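You operate a simulated robot arm through the tools that you are given. There is no shell and no other tool. Be economical: measure what you need, move in short steps, check, and stop when the job is done.

You are at the controls of a simulated robot arm. One attempt, no reset.

JOB
Put the yellow bottle on top of the yellow parcel.

It is judged by the outcome, as a careful person would: the job done as asked, and still so three seconds after it is handed in. It fails if anything else is knocked over, pushed out of place, dropped, spilled or broken.

ROBOT AND FRAMES
A 7-joint arm with a two-finger parallel gripper, fixed in place. Base frame: the origin is at the foot of the arm, x ahead of it, y to its left, z up. Readings come in mm, rad, newtons and seconds.
With the tool pointing down near the work surface it reaches from about 220 to 580 mm from the base axis. Its first joint turns from -1.152 to 1.152 rad. Payload 2.5 kg.
The TCP is the grasp point between the finger pads, 23 mm short of the fingertips. In the tool frame z runs along the fingers and y along their closing line. Largest opening 94 mm; finger width 38, thickness 10; the body of the gripper, 54 by 96 mm, starts 39 mm behind the TCP.
Orientation is that of the tool frame in the base frame, as a unit quaternion [w, x, y, z]. With the fingers straight down and closing along the base's y, the tool's x points along the base's -x, its y along +y and its z along -z.

CONTROLS
- The arm moves only by the tool jog_arm. Its argument "increments" is a list of rows, each a list of 3 entries, a list of its own where there are three numbers: the shift along the tool's x, y, z in units of 30 mm (1.0 is 30 mm), then the turn about the tool's z in units of 8 degrees (1.0 is 8 degrees), then the closure, from 0 (fully open) to 1 (shut). In form: [[[dx, dy, dz], yaw, fingers], ...]. A call has 1 to 20 rows; each row shifts and turns the commanded pose from where the row before left it, along the tool's axes as they then stand. A call with a number of a shift or a turn outside -1 to 1 is refused whole. Each row takes 0.2 s and may step no farther than 50 mm and 0.15 rad from the row before; otherwise, or with a gripper value out of range, the whole call is refused. A pose out of reach is approached as far as the arm can. The call stops where the force on the tool passes 40 N (or 10 N more than at its start, if that is more) or the arm is blocked; 0.2 s more then pass. The fingers move at their own pace (about 108 mm/s each) and stop on an object; they squeeze with about 25 N. The grip force told is the motor's: it shows also when the fingers shut on nothing. Time passes only in rows, and 0.2 s behind the last, so rows that do not move let the fingers close. It gives the time, the measured TCP pose, the force on the tool (base axes), the opening and the grip force at its end, in the units of the frame above (readings bear some noise).
- Cameras (640 x 400 px; columns grow to the right, rows downward): "scene" is fixed at [114.1, -402.1, 554.9]; the picture's right is [0.85, -0.52, 0.00], its down [-0.30, -0.49, -0.82] and it looks along [0.43, 0.70, -0.57] (base axes); focal length 264 px, centre (320, 200). "wrist" rides on the gripper at [-39, 0, -44] in the tool frame; the picture's right is [0.00, -1.00, 0.00], its down [0.97, 0.00, -0.24] and it looks along [0.24, 0.00, 0.97] (tool axes); focal length 218 px, centre (320, 200). There is no depth. A picture from a camera that has moved, and an enlarged one, comes with that camera's place and axes in the base frame and with its lens. The place of the scene camera against the robot may be out by one fixed shift of up to 18 mm in any direction.
- get_image(camera): a new picture of that camera. It takes no simulated time.
- enlarge(camera, box): a new picture of the part [left, top, right, bottom] of that camera's present view, enlarged. It takes no simulated time.
- sign_off(): hands the job in; it is judged then, once.

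Go step by step. Nothing tells you positions but the pictures and the camera data: compare them with the known pose of the tool, close in by small moves and look again before you grip or let go. The budget is 90 turns and 46 pictures, counting those below and the enlarged ones. Unless the task says otherwise, let go and move clear before handing in, and close with one line.

The tools are called after "Emit:" by a JSON object that holds its "fn" and its "kwargs". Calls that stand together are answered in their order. jog_arm: Moves the arm, as the interface text tells. Its arguments: {"type":"object","properties":{"increments":{"type":"array"}},"required":["increments"]} The other tools are called the same way: get_image (camera) takes a picture; enlarge (camera, box) takes an enlarged picture of a part of a camera's view; sign_off () hands the job in.

At the start:

```text
clock: 0.0
ee_pos: [423.0, 31.0, 355.3]
tool_rot: [0.0, 0.0, 1.0, 0.0]
contact_force: [-0.7, 0.4, -0.2]
finger_gap: 93.8
grip_force: 0.1
```

scene: 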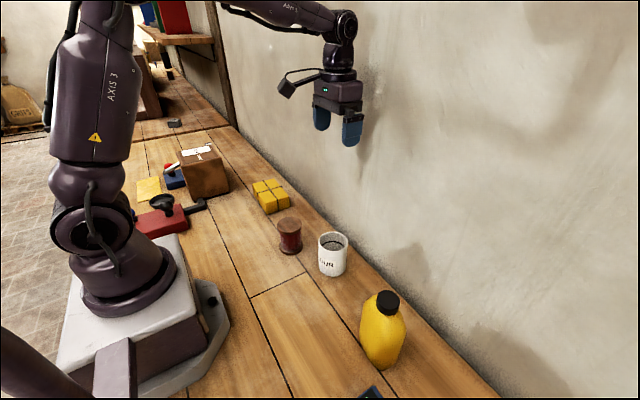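
wrist: 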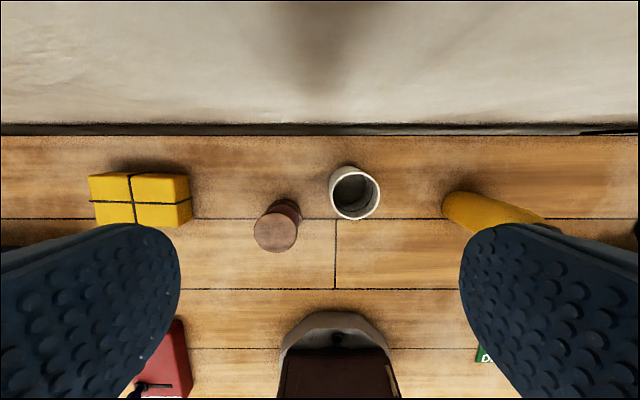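

The bottle appears to stand near (350, -245), about 175 mm tall, and the parcel lies near (366, 342). I'll move high over the bottle and look down at it, and enlarge both objects in the scene view.

Emit:
{"fn": "jog_arm", "kwargs": {"increments": [[[0.243, -0.9, 0], 0, 0], [[0.243, -0.9, 0], 0, 0], [[0.243, -0.9, 0], 0, 0], [[0.243, -0.9, 0], 0, 0], [[0.243, -0.9, 0], 0, 0], [[0.243, -0.9, 0], 0, 0], [[0.243, -0.9, 0], 0, 0], [[0.243, -0.9, 0], 0, 0], [[0.243, -0.9, 0], 0, 0], [[0.243, -0.9, 0], 0, 0], [[0, 0, 0], 0, 0]]}}

Emit:
{"fn": "get_image", "kwargs": {"camera": "wrist"}}

Emit:
{"fn": "enlarge", "kwargs": {"camera": "scene", "box": [320, 260, 480, 400]}}

Emit:
{"fn": "enlarge", "kwargs": {"camera": "scene", "box": [220, 150, 340, 225]}}

```text
clock: 2.4
ee_pos: [348.2, -239.1, 355.5]
tool_rot: [0.0, 0.0, 1.0, 0.0]
contact_force: [0.0, 0.4, -0.3]
finger_gap: 93.9
grip_force: 0.0
```

```text
43 pictures are left
camera wrist: at [387.7, -238.0, 399.6], right [0.0, -1.0, 0.0], down [-0.97, 0.0, 0.24], along [-0.24, 0.0, -0.97], focal length 218 px, centre (320, 200)
```

wrist: 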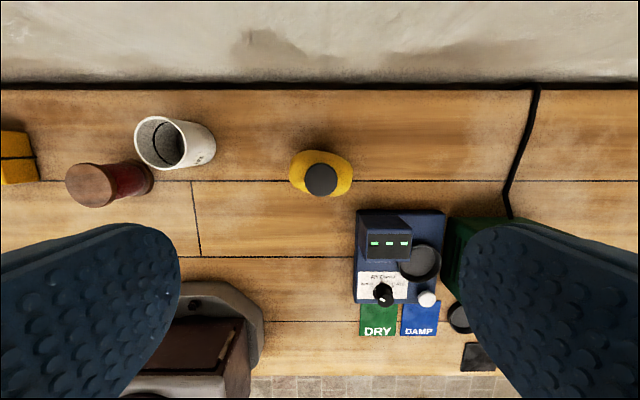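

```text
2.86 times, centred on (400, 330) of scene
camera zoom: at [114.0, -402.2, 554.9], right [0.85, -0.52, 0.0], down [-0.3, -0.49, -0.82], along [0.43, 0.7, -0.57], focal length 755 px, centre (91, -171)
```

zoom: 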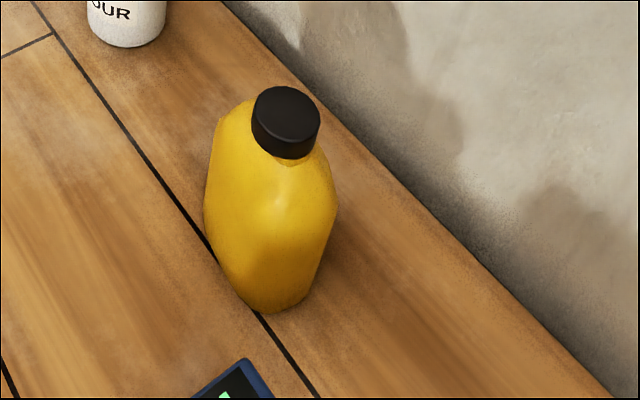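

```text
5.33 times, centred on (280, 188) of scene
camera zoom: at [114.0, -402.2, 554.9], right [0.85, -0.52, 0.0], down [-0.3, -0.49, -0.82], along [0.43, 0.7, -0.57], focal length 1410 px, centre (533, 267)
```

zoom: 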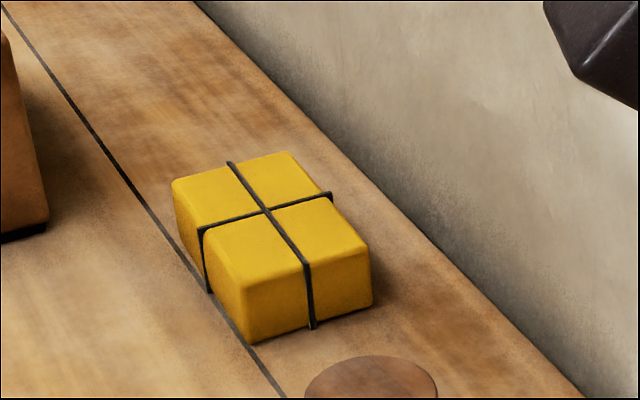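

The bottle is oval in section, with its long axis near base y and its cap near (353, -238). I'll zoom in to get the angle of the oval.

Emit:
{"fn": "enlarge", "kwargs": {"camera": "wrist", "box": [270, 130, 370, 220]}}

```text
4.44 times, centred on (320, 175) of wrist
camera zoom: at [387.7, -238.0, 399.6], right [0.0, -1.0, 0.0], down [-0.97, 0.0, 0.24], along [-0.24, 0.0, -0.97], focal length 970 px, centre (320, 311)
```

zoom: 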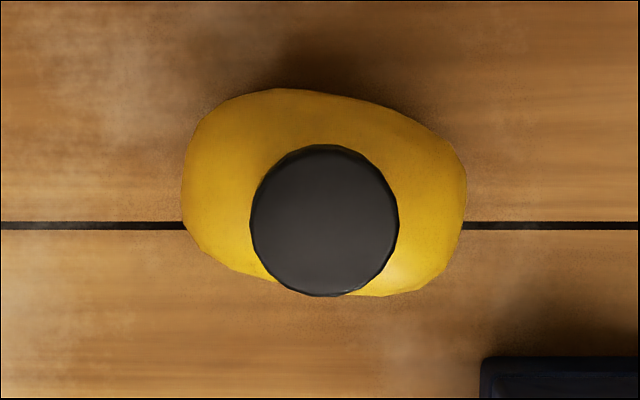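

The long axis is tilted about 15° from base y, so I need about 105° of yaw for the fingers to close across the short axis. I'll turn, then back off toward -y and lower to view the bottle's profile.

Emit:
{"fn": "jog_arm", "kwargs": {"increments": [[[0, 0, 0], 0.936, 0], [[0, 0, 0], 0.936, 0], [[0, 0, 0], 0.936, 0], [[0, 0, 0], 0.936, 0], [[0, 0, 0], 0.936, 0], [[0, 0, 0], 0.936, 0], [[0, 0, 0], 0.936, 0], [[0, 0, 0], 0.936, 0], [[0, 0, 0], 0.936, 0], [[0, 0, 0], 0.936, 0], [[0, 0, 0], 0.936, 0], [[0, 0, 0], 0.936, 0], [[0, 0, 0], 0.936, 0], [[0, 0, 0], 0.936, 0], [[-0.714, 0.17, 0.634], 0, 0], [[-0.714, 0.17, 0.634], 0, 0], [[-0.714, 0.17, 0.634], 0, 0], [[-0.714, 0.17, 0.634], 0, 0], [[-0.714, 0.17, 0.634], 0, 0], [[0, 0, 0], 0, 0]]}}

Emit:
{"fn": "get_image", "kwargs": {"camera": "wrist"}}

```text
clock: 6.6
ee_pos: [346.4, -349.3, 260.7]
tool_rot: [0.0, 0.793, 0.609, 0.0]
contact_force: [-0.3, 0.1, 0.0]
finger_gap: 93.9
grip_force: 0.1
```

```text
39 pictures are left
camera wrist: at [336.6, -386.0, 304.3], right [-0.97, 0.26, 0.0], down [0.25, 0.94, 0.24], along [0.06, 0.23, -0.97], focal length 218 px, centre (320, 200)
```

wrist: 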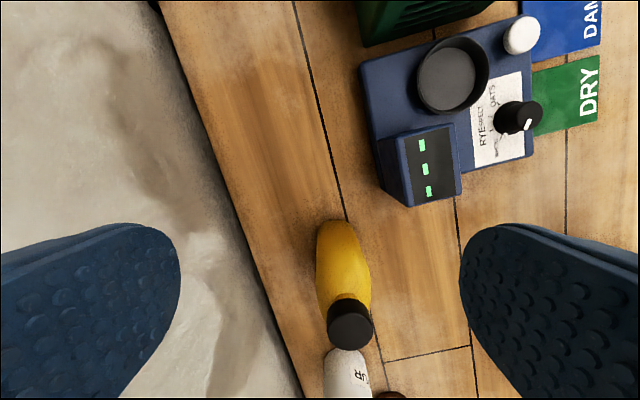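

Emit:
{"fn": "enlarge", "kwargs": {"camera": "wrist", "box": [260, 200, 420, 360]}}

```text
2.50 times, centred on (340, 280) of wrist
camera zoom: at [336.6, -386.0, 304.3], right [-0.97, 0.26, 0.0], down [0.25, 0.94, 0.24], along [0.06, 0.23, -0.97], focal length 546 px, centre (270, 0)
```

zoom: 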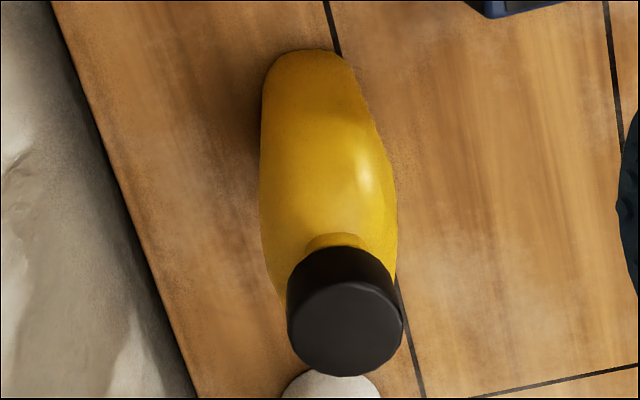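

The two wrist views put the cap top at about (351, -239, 158). The cap is about 37 mm across and 16–18 mm tall, with straight sides and a neck below it. I'll grip it there so the bottle hangs plumb, going above it first to check the centring.

Emit:
{"fn": "jog_arm", "kwargs": {"increments": [[[0.716, -0.16, 0], 0, 0], [[0.716, -0.16, 0], 0, 0], [[0.716, -0.16, 0], 0, 0], [[0.716, -0.16, 0], 0, 0], [[0.716, -0.16, 0], 0, 0], [[0, 0, 1], 0, 0], [[0, 0, 1], 0, 0], [[0, 0, 0], 0, 0]]}}

Emit:
{"fn": "get_image", "kwargs": {"camera": "wrist"}}

Emit:
{"fn": "enlarge", "kwargs": {"camera": "scene", "box": [300, 200, 480, 400]}}

```text
clock: 8.4
ee_pos: [351.7, -238.3, 199.7]
tool_rot: [0.0, 0.793, 0.609, 0.0]
contact_force: [0.2, 0.0, -0.2]
finger_gap: 94.0
grip_force: 0.1
```

```text
37 pictures are left
camera wrist: at [341.2, -274.9, 243.3], right [-0.97, 0.26, 0.0], down [0.25, 0.94, 0.24], along [0.06, 0.23, -0.97], focal length 218 px, centre (320, 200)
```

wrist: 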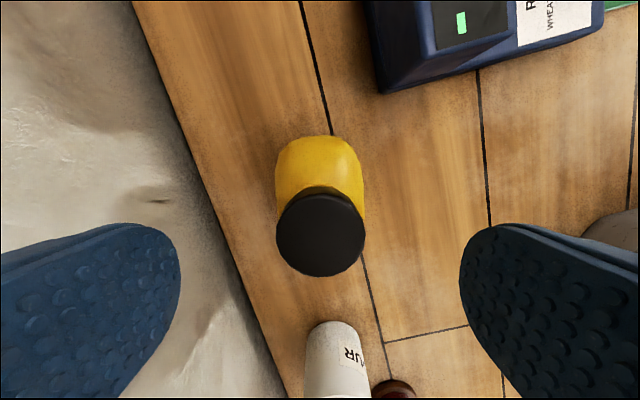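

```text
2.00 times, centred on (390, 300) of scene
camera zoom: at [114.1, -402.1, 554.9], right [0.85, -0.52, 0.0], down [-0.3, -0.49, -0.82], along [0.43, 0.7, -0.57], focal length 529 px, centre (180, 0)
```

zoom: 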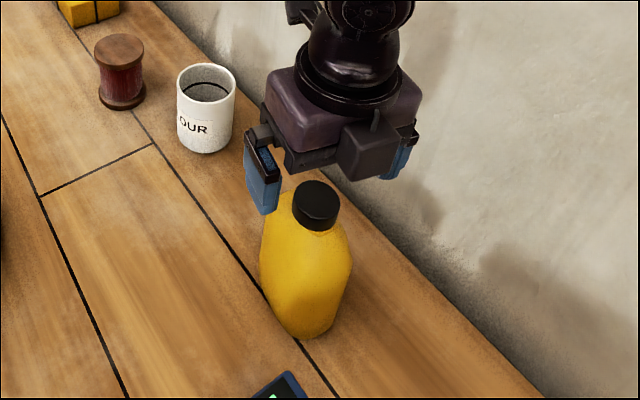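

The cap is centred between the fingers and its top is confirmed at z≈157. I'll descend 40 mm and close.

Emit:
{"fn": "jog_arm", "kwargs": {"increments": [[[-0.04, 0, 0.5], 0, 0], [[0, 0, 0.5], 0, 0], [[0, 0, 0.333], 0, 0], [[0, 0, 0], 0, 0], [[0, 0, 0], 0, 0.4], [[0, 0, 0], 0, 0.7], [[0, 0, 0], 0, 1], [[0, 0, 0], 0, 1], [[0, 0, 0], 0, 1]]}}

Emit:
{"fn": "get_image", "kwargs": {"camera": "wrist"}}

Emit:
{"fn": "enlarge", "kwargs": {"camera": "scene", "box": [300, 200, 480, 400]}}

```text
clock: 10.4
ee_pos: [349.3, -240.4, 160.3]
tool_rot: [0.0, 0.793, 0.609, 0.0]
contact_force: [0.8, -1.0, 0.1]
finger_gap: 36.6
grip_force: 24.6
```

```text
35 pictures are left
camera wrist: at [340.1, -276.6, 204.4], right [-0.97, 0.26, 0.0], down [0.25, 0.94, 0.24], along [0.06, 0.23, -0.97], focal length 218 px, centre (320, 200)
```

wrist: 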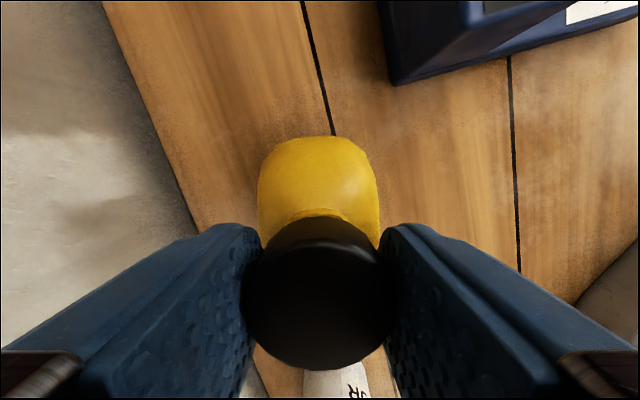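

```text
2.00 times, centred on (390, 300) of scene
camera zoom: at [114.1, -402.2, 554.9], right [0.85, -0.52, 0.0], down [-0.3, -0.49, -0.82], along [0.43, 0.7, -0.57], focal length 529 px, centre (180, 0)
```

zoom: 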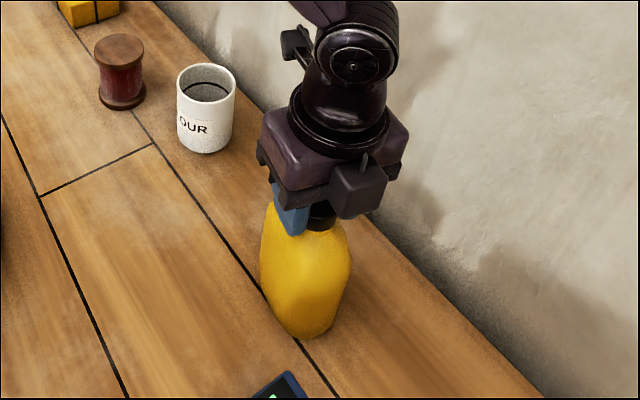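

The cap is held at an opening of 36.6 mm. I'll lift gently and check the hold.

Emit:
{"fn": "jog_arm", "kwargs": {"increments": [[[0, 0, -0.2], 0, 1], [[0, 0, -0.3], 0, 1], [[0, 0, -0.4], 0, 1], [[0, 0, -0.5], 0, 1], [[0, 0, -0.6], 0, 1], [[0, 0, 0], 0, 1]]}}

Emit:
{"fn": "get_image", "kwargs": {"camera": "scene"}}

```text
clock: 11.8
ee_pos: [350.9, -240.9, 219.2]
tool_rot: [0.0, 0.792, 0.61, 0.001]
contact_force: [0.1, -0.5, -4.8]
finger_gap: 36.8
grip_force: 24.7
```

```text
33 pictures are left
```

scene: 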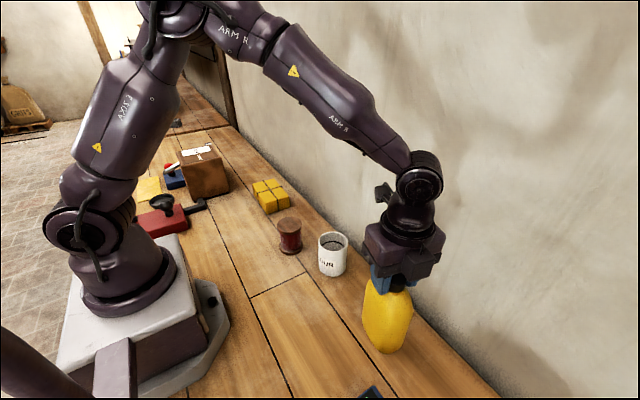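

The bottle is held, weighing about 0.5 kg, and its bottom is 160 mm below the TCP. I'll raise it well above the mug and turn back to yaw 0, which gives a clear wrist view to the side.

Emit:
{"fn": "jog_arm", "kwargs": {"increments": [[[0, 0, -0.7], 0, 1], [[0, 0, -0.7], 0, 1], [[0, 0, -0.7], 0, 1], [[0, 0, -0.7], 0, 1], [[0, 0, 0], -0.936, 1], [[0, 0, 0], -0.936, 1], [[0, 0, 0], -0.936, 1], [[0, 0, 0], -0.936, 1], [[0, 0, 0], -0.936, 1], [[0, 0, 0], -0.936, 1], [[0, 0, 0], -0.936, 1], [[0, 0, 0], -0.936, 1], [[0, 0, 0], -0.936, 1], [[0, 0, 0], -0.936, 1], [[0, 0, 0], -0.936, 1], [[0, 0, 0], -0.936, 1], [[0, 0, 0], -0.936, 1], [[0, 0, 0], -0.936, 1], [[0, 0, 0], 0, 1]]}}

```text
clock: 15.8
ee_pos: [351.0, -241.3, 304.4]
tool_rot: [0.0, -0.001, 1.0, 0.0]
contact_force: [-0.2, -0.2, -4.0]
finger_gap: 36.6
grip_force: 24.7
```

It is steady in the grip, with the bottle's bottom at about z 144. I'll carry it along +y to y≈150 and look at the parcel.

Emit:
{"fn": "jog_arm", "kwargs": {"increments": [[[0, 0.3, 0], 0, 1], [[0, 0.5, 0], 0, 1], [[0, 0.7, 0], 0, 1], [[0, 0.75, 0], 0, 1], [[0, 0.75, 0], 0, 1], [[0, 0.75, 0], 0, 1], [[0, 0.75, 0], 0, 1], [[0, 0.75, 0], 0, 1], [[0, 0.75, 0], 0, 1], [[0, 0.75, 0], 0, 1], [[0, 0.75, 0], 0, 1], [[0, 0.75, 0], 0, 1], [[0, 0.75, 0], 0, 1], [[0, 0.75, 0], 0, 1], [[0, 0.75, 0], 0, 1], [[0, 0.75, 0], 0, 1], [[0, 0.75, 0], 0, 1], [[0, 0.6, 0], 0, 1], [[0, 0.4, 0], 0, 1], [[0, 0, 0], 0, 1]]}}

Emit:
{"fn": "get_image", "kwargs": {"camera": "wrist"}}

```text
clock: 20.0
ee_pos: [349.4, 150.1, 305.4]
tool_rot: [0.001, 0.0, 1.0, 0.0]
contact_force: [0.3, -0.2, -4.7]
finger_gap: 36.8
grip_force: 24.6
```

```text
32 pictures are left
camera wrist: at [389.4, 151.0, 347.9], right [0.0, -1.0, 0.0], down [-0.97, 0.0, 0.24], along [-0.24, 0.0, -0.97], focal length 218 px, centre (320, 200)
```

wrist: 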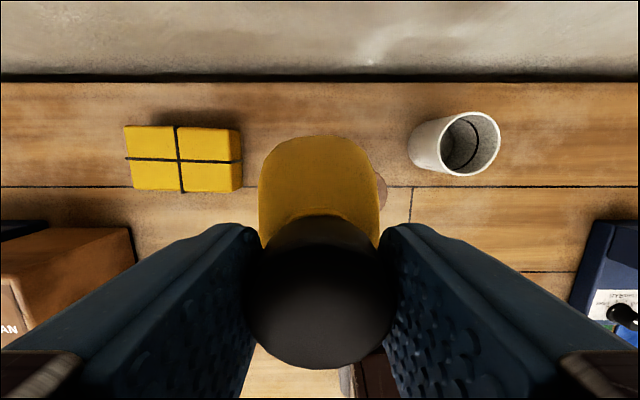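

The parcel is in clear view. I'll zoom in, then go closer and take a second view for its height.

Emit:
{"fn": "enlarge", "kwargs": {"camera": "wrist", "box": [100, 100, 260, 220]}}

Emit:
{"fn": "jog_arm", "kwargs": {"increments": [[[0, 0.3, 0], 0, 1], [[0, 0.5, 0], 0, 1], [[0, 0.7, 0], 0, 1], [[0, 0.7, 0], 0, 1], [[0, 0.5, 0], 0, 1], [[0, 0.3, 0], 0, 1], [[0, 0, 0], 0, 1]]}}

Emit:
{"fn": "enlarge", "kwargs": {"camera": "wrist", "box": [140, 80, 300, 200]}}

```text
3.33 times, centred on (180, 160) of wrist
camera zoom: at [389.4, 151.0, 347.9], right [0.0, -1.0, 0.0], down [-0.97, 0.0, 0.24], along [-0.24, 0.0, -0.97], focal length 728 px, centre (787, 333)
```

zoom: 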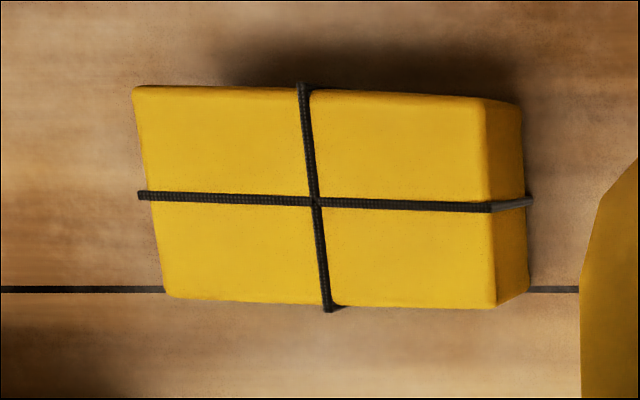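

```text
clock: 21.6
ee_pos: [348.6, 240.7, 304.6]
tool_rot: [0.0, 0.0, 1.0, 0.001]
contact_force: [-0.2, -0.5, -4.1]
finger_gap: 36.6
grip_force: 25.1
```

```text
3.33 times, centred on (220, 140) of wrist
camera zoom: at [389.1, 240.9, 348.1], right [0.0, -1.0, 0.0], down [-0.97, 0.0, 0.24], along [-0.24, 0.0, -0.97], focal length 728 px, centre (653, 400)
```

zoom: 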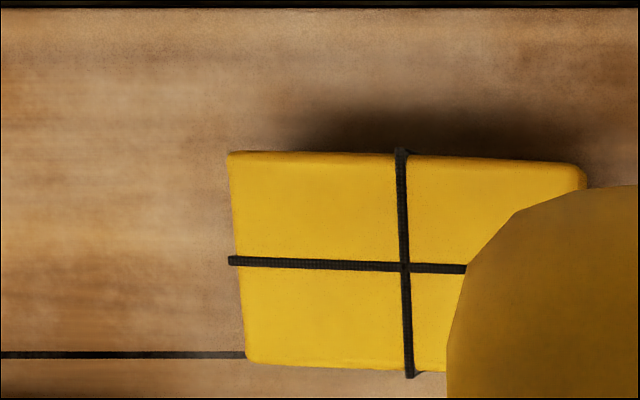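

The parcel top is centred at about (371, 341), with z≈49 at the string. It measures about 137 mm along y and 83 mm along x. I'll turn to -90° so the bottle's long axis lies along the parcel, then move over the centre while still high.

Emit:
{"fn": "jog_arm", "kwargs": {"increments": [[[0, 0, 0], -0.94, 1], [[0, 0, 0], -0.94, 1], [[0, 0, 0], -0.94, 1], [[0, 0, 0], -0.94, 1], [[0, 0, 0], -0.94, 1], [[0, 0, 0], -0.94, 1], [[0, 0, 0], -0.94, 1], [[0, 0, 0], -0.94, 1], [[0, 0, 0], -0.94, 1], [[0, 0, 0], -0.94, 1], [[0, 0, 0], -0.94, 1], [[0, 0, 0], -0.94, 1], [[-0.5, -0.15, 0], 0, 1], [[-0.7, -0.15, 0], 0, 1], [[-0.8, -0.15, 0], 0, 1], [[-0.8, -0.15, 0], 0, 1], [[-0.55, -0.15, 0], 0, 1], [[0, 0, 0], 0, 1]]}}

Emit:
{"fn": "get_image", "kwargs": {"camera": "wrist"}}

Emit:
{"fn": "get_image", "kwargs": {"camera": "scene"}}

```text
clock: 25.4
ee_pos: [371.3, 341.2, 303.2]
tool_rot: [0.0, 0.709, -0.706, 0.0]
contact_force: [-0.1, -0.1, -4.5]
finger_gap: 36.5
grip_force: 24.8
```

```text
29 pictures are left
camera wrist: at [372.4, 380.8, 347.7], right [1.0, 0.0, 0.0], down [0.0, -0.97, 0.24], along [0.0, -0.24, -0.97], focal length 218 px, centre (320, 200)
```

wrist: 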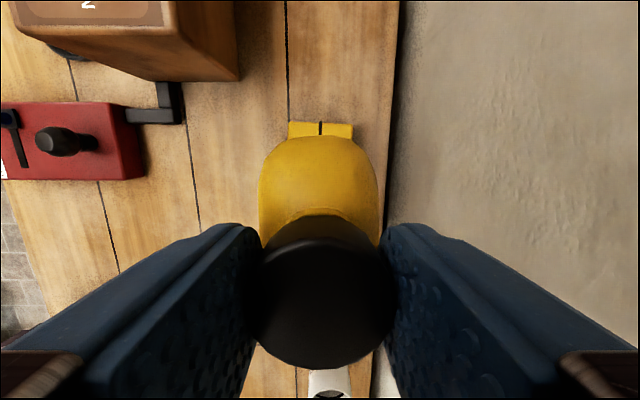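

```text
28 pictures are left
```

scene: 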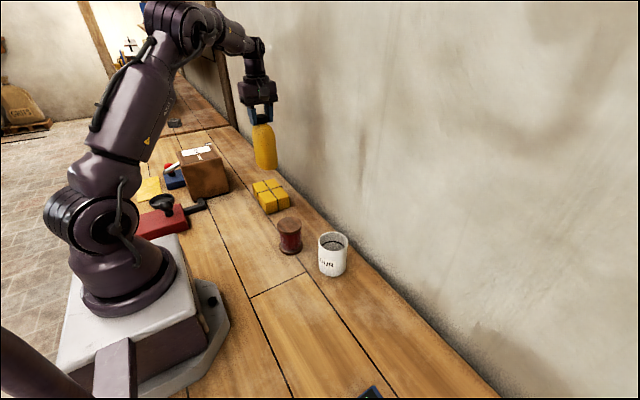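

It is aligned over the parcel centre. I'll descend to about 10 mm above the parcel and check.

Emit:
{"fn": "jog_arm", "kwargs": {"increments": [[[0, 0, 0.3], 0, 1], [[0, 0, 0.5], 0, 1], [[0, 0, 0.6], 0, 1], [[0, 0, 0.6], 0, 1], [[0, 0, 0.4], 0, 1], [[0, 0, 0.3], 0, 1], [[0, 0, 0.1], 0, 1], [[0, 0, 0], 0, 1]]}}

Emit:
{"fn": "enlarge", "kwargs": {"camera": "scene", "box": [220, 100, 340, 225]}}

Emit:
{"fn": "get_image", "kwargs": {"camera": "wrist"}}

```text
clock: 27.2
ee_pos: [373.1, 338.9, 218.9]
tool_rot: [0.0, 0.709, -0.706, 0.0]
contact_force: [-1.1, 0.5, -4.8]
finger_gap: 36.5
grip_force: 24.7
```

```text
3.20 times, centred on (280, 162) of scene
camera zoom: at [114.1, -402.1, 554.9], right [0.85, -0.52, 0.0], down [-0.3, -0.49, -0.82], along [0.43, 0.7, -0.57], focal length 846 px, centre (448, 320)
```

zoom: 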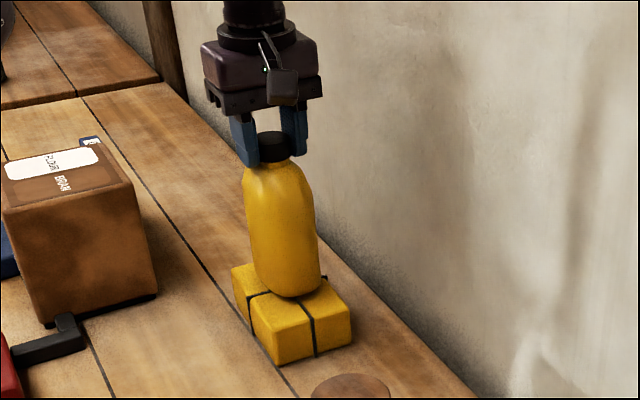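

```text
26 pictures are left
camera wrist: at [372.6, 380.5, 263.9], right [1.0, 0.0, 0.0], down [0.0, -0.97, 0.24], along [0.0, -0.24, -0.97], focal length 218 px, centre (320, 200)
```

wrist: 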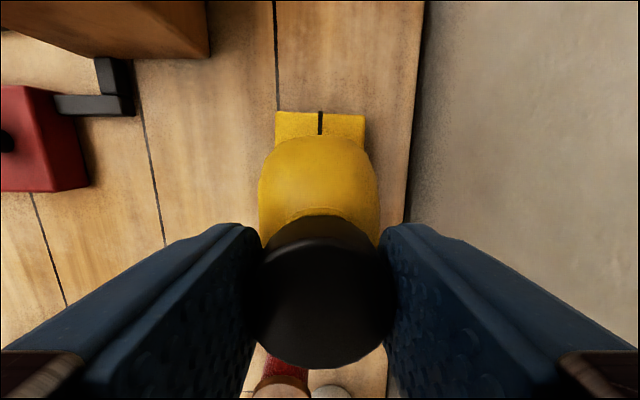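

The bottle hangs upright and centred about 10 mm above the parcel. I'll lower in small steps, watching the force.

Emit:
{"fn": "jog_arm", "kwargs": {"increments": [[[0, 0, 0.07], 0, 1], [[0, 0, 0.07], 0, 1], [[0, 0, 0.07], 0, 1], [[0, 0, 0], 0, 1]]}}

Emit:
{"fn": "jog_arm", "kwargs": {"increments": [[[0, 0, 0.04], 0, 1], [[0, 0, 0], 0, 1]]}}

Emit:
{"fn": "jog_arm", "kwargs": {"increments": [[[0, 0, 0.04], 0, 1], [[0, 0, 0], 0, 1]]}}

```text
clock: 28.2
ee_pos: [373.3, 340.9, 213.2]
tool_rot: [0.0, 0.709, -0.705, 0.0]
contact_force: [-0.1, 0.0, -4.6]
finger_gap: 36.8
grip_force: 25.1
```

```text
clock: 28.8
ee_pos: [371.5, 340.2, 212.5]
tool_rot: [0.0, 0.708, -0.706, 0.0]
contact_force: [-0.3, 0.2, -4.0]
finger_gap: 36.5
grip_force: 25.1
```

```text
clock: 29.4
ee_pos: [372.3, 341.4, 210.4]
tool_rot: [0.0, 0.708, -0.706, 0.0]
contact_force: [0.5, -0.3, -4.8]
finger_gap: 36.4
grip_force: 25.1
```

There is no contact yet, so I'll continue in 1 mm steps.

Emit:
{"fn": "jog_arm", "kwargs": {"increments": [[[0, 0, 0.04], 0, 1], [[0, 0, 0], 0, 1]]}}

Emit:
{"fn": "jog_arm", "kwargs": {"increments": [[[0, 0, 0.03], 0, 1], [[0, 0, 0], 0, 1]]}}

Emit:
{"fn": "jog_arm", "kwargs": {"increments": [[[0, 0, 0.03], 0, 1], [[0, 0, 0], 0, 1]]}}

```text
clock: 30.0
ee_pos: [371.3, 340.2, 210.1]
tool_rot: [0.001, 0.708, -0.706, 0.0]
contact_force: [0.1, -0.5, -2.5]
finger_gap: 36.2
grip_force: 24.8
```

```text
clock: 30.6
ee_pos: [371.3, 339.9, 210.0]
tool_rot: [0.0, 0.708, -0.707, 0.001]
contact_force: [-1.9, -4.1, 9.3]
finger_gap: 36.5
grip_force: 24.6
```

```text
clock: 31.2
ee_pos: [373.1, 341.7, 208.9]
tool_rot: [-0.003, 0.709, -0.705, 0.001]
contact_force: [-4.2, -5.7, 22.4]
finger_gap: 36.2
grip_force: 25.1
```

The bottle is on the parcel and now pressed a little hard. I'll back off about 1.5 mm to relieve the load.

Emit:
{"fn": "jog_arm", "kwargs": {"increments": [[[0, 0, -0.05], 0, 1], [[0, 0, 0], 0, 1]]}}

Emit:
{"fn": "enlarge", "kwargs": {"camera": "scene", "box": [220, 100, 340, 225]}}

```text
clock: 31.8
ee_pos: [372.7, 341.6, 209.2]
tool_rot: [0.0, 0.709, -0.705, -0.001]
contact_force: [0.6, 0.8, 10.8]
finger_gap: 36.6
grip_force: 25.6
```

```text
3.20 times, centred on (280, 162) of scene
camera zoom: at [114.0, -402.2, 554.9], right [0.85, -0.52, 0.0], down [-0.3, -0.49, -0.82], along [0.43, 0.7, -0.57], focal length 846 px, centre (448, 320)
```

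zoom: 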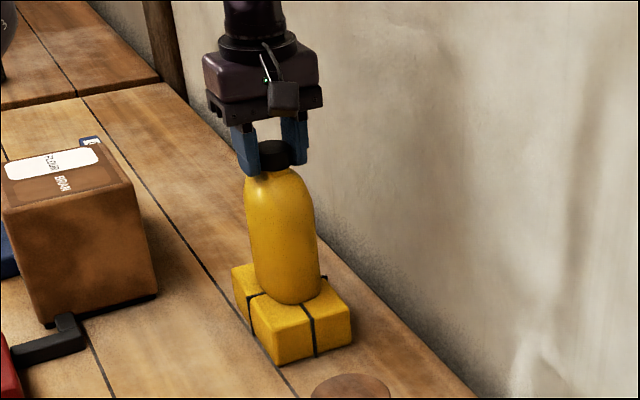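

Emit:
{"fn": "jog_arm", "kwargs": {"increments": [[[0, 0, -0.025], 0, 1], [[0, 0, 0], 0, 1]]}}

```text
clock: 32.4
ee_pos: [371.7, 342.0, 209.7]
tool_rot: [0.001, 0.708, -0.706, -0.001]
contact_force: [0.0, 1.6, 0.0]
finger_gap: 36.2
grip_force: 25.5
```

The load is nearly zero and the bottle is seated. I'll open the fingers slowly and look.

Emit:
{"fn": "jog_arm", "kwargs": {"increments": [[[0, 0, 0], 0, 0.6], [[0, 0, 0], 0, 0.5], [[0, 0, 0], 0, 0.3], [[0, 0, 0], 0, 0.1], [[0, 0, 0], 0, 0], [[0, 0, 0], 0, 0]]}}

Emit:
{"fn": "get_image", "kwargs": {"camera": "wrist"}}

```text
clock: 33.8
ee_pos: [371.9, 340.1, 210.8]
tool_rot: [0.0, 0.708, -0.706, 0.0]
contact_force: [0.0, 0.2, 0.1]
finger_gap: 93.9
grip_force: 0.1
```

```text
24 pictures are left
camera wrist: at [372.4, 380.8, 254.9], right [1.0, 0.0, 0.0], down [0.0, -0.97, 0.24], along [0.0, -0.24, -0.97], focal length 218 px, centre (320, 200)
```

wrist: 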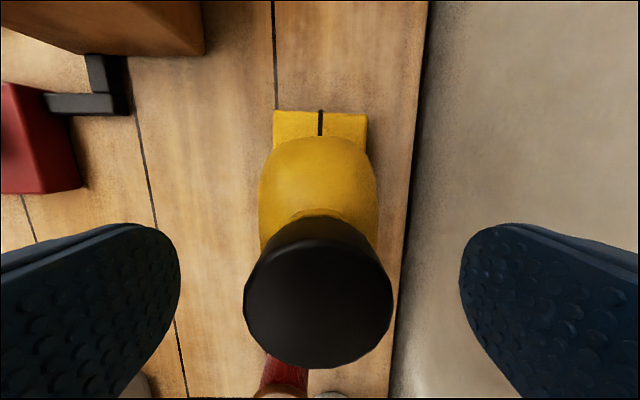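

The bottle stands free. I'll retreat straight up and verify.

Emit:
{"fn": "jog_arm", "kwargs": {"increments": [[[0, 0, -0.4], 0, 0], [[0, 0, -0.7], 0, 0], [[0, 0, -0.9], 0, 0], [[0, 0, -0.9], 0, 0], [[0, 0, -0.5], 0, 0], [[0, 0, 0], 0, 0], [[0, 0, 0], 0, 0]]}}

Emit:
{"fn": "get_image", "kwargs": {"camera": "scene"}}

Emit:
{"fn": "enlarge", "kwargs": {"camera": "scene", "box": [220, 100, 340, 225]}}

```text
clock: 35.4
ee_pos: [373.3, 340.5, 313.5]
tool_rot: [0.0, 0.709, -0.705, -0.001]
contact_force: [0.4, 0.4, -0.5]
finger_gap: 93.9
grip_force: 0.1
```

```text
23 pictures are left
```

scene: 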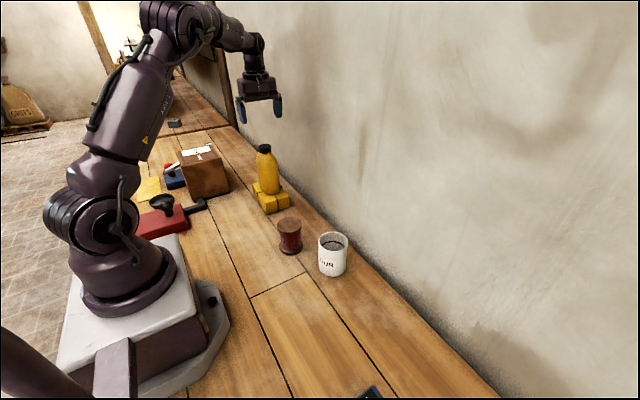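

```text
3.20 times, centred on (280, 162) of scene
camera zoom: at [114.1, -402.1, 554.9], right [0.85, -0.52, 0.0], down [-0.3, -0.49, -0.82], along [0.43, 0.7, -0.57], focal length 846 px, centre (448, 320)
```

zoom: 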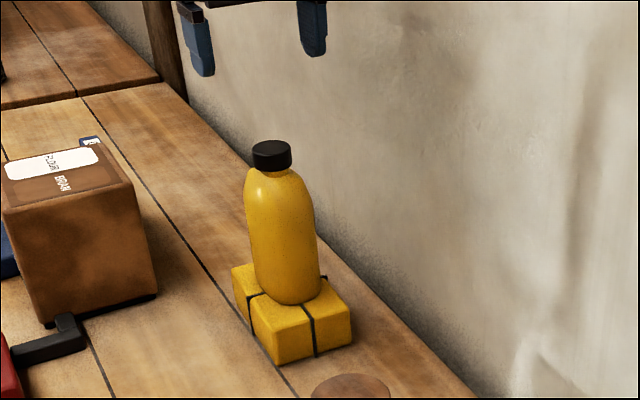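

The bottle stands upright and centred on the parcel, nothing else has moved, and the gripper is clear. I'm handing it in.

Emit:
{"fn": "sign_off", "kwargs": {}}

```text
The job is handed in.
```

The yellow bottle is standing upright on top of the yellow parcel, with the gripper clear and nothing else disturbed.
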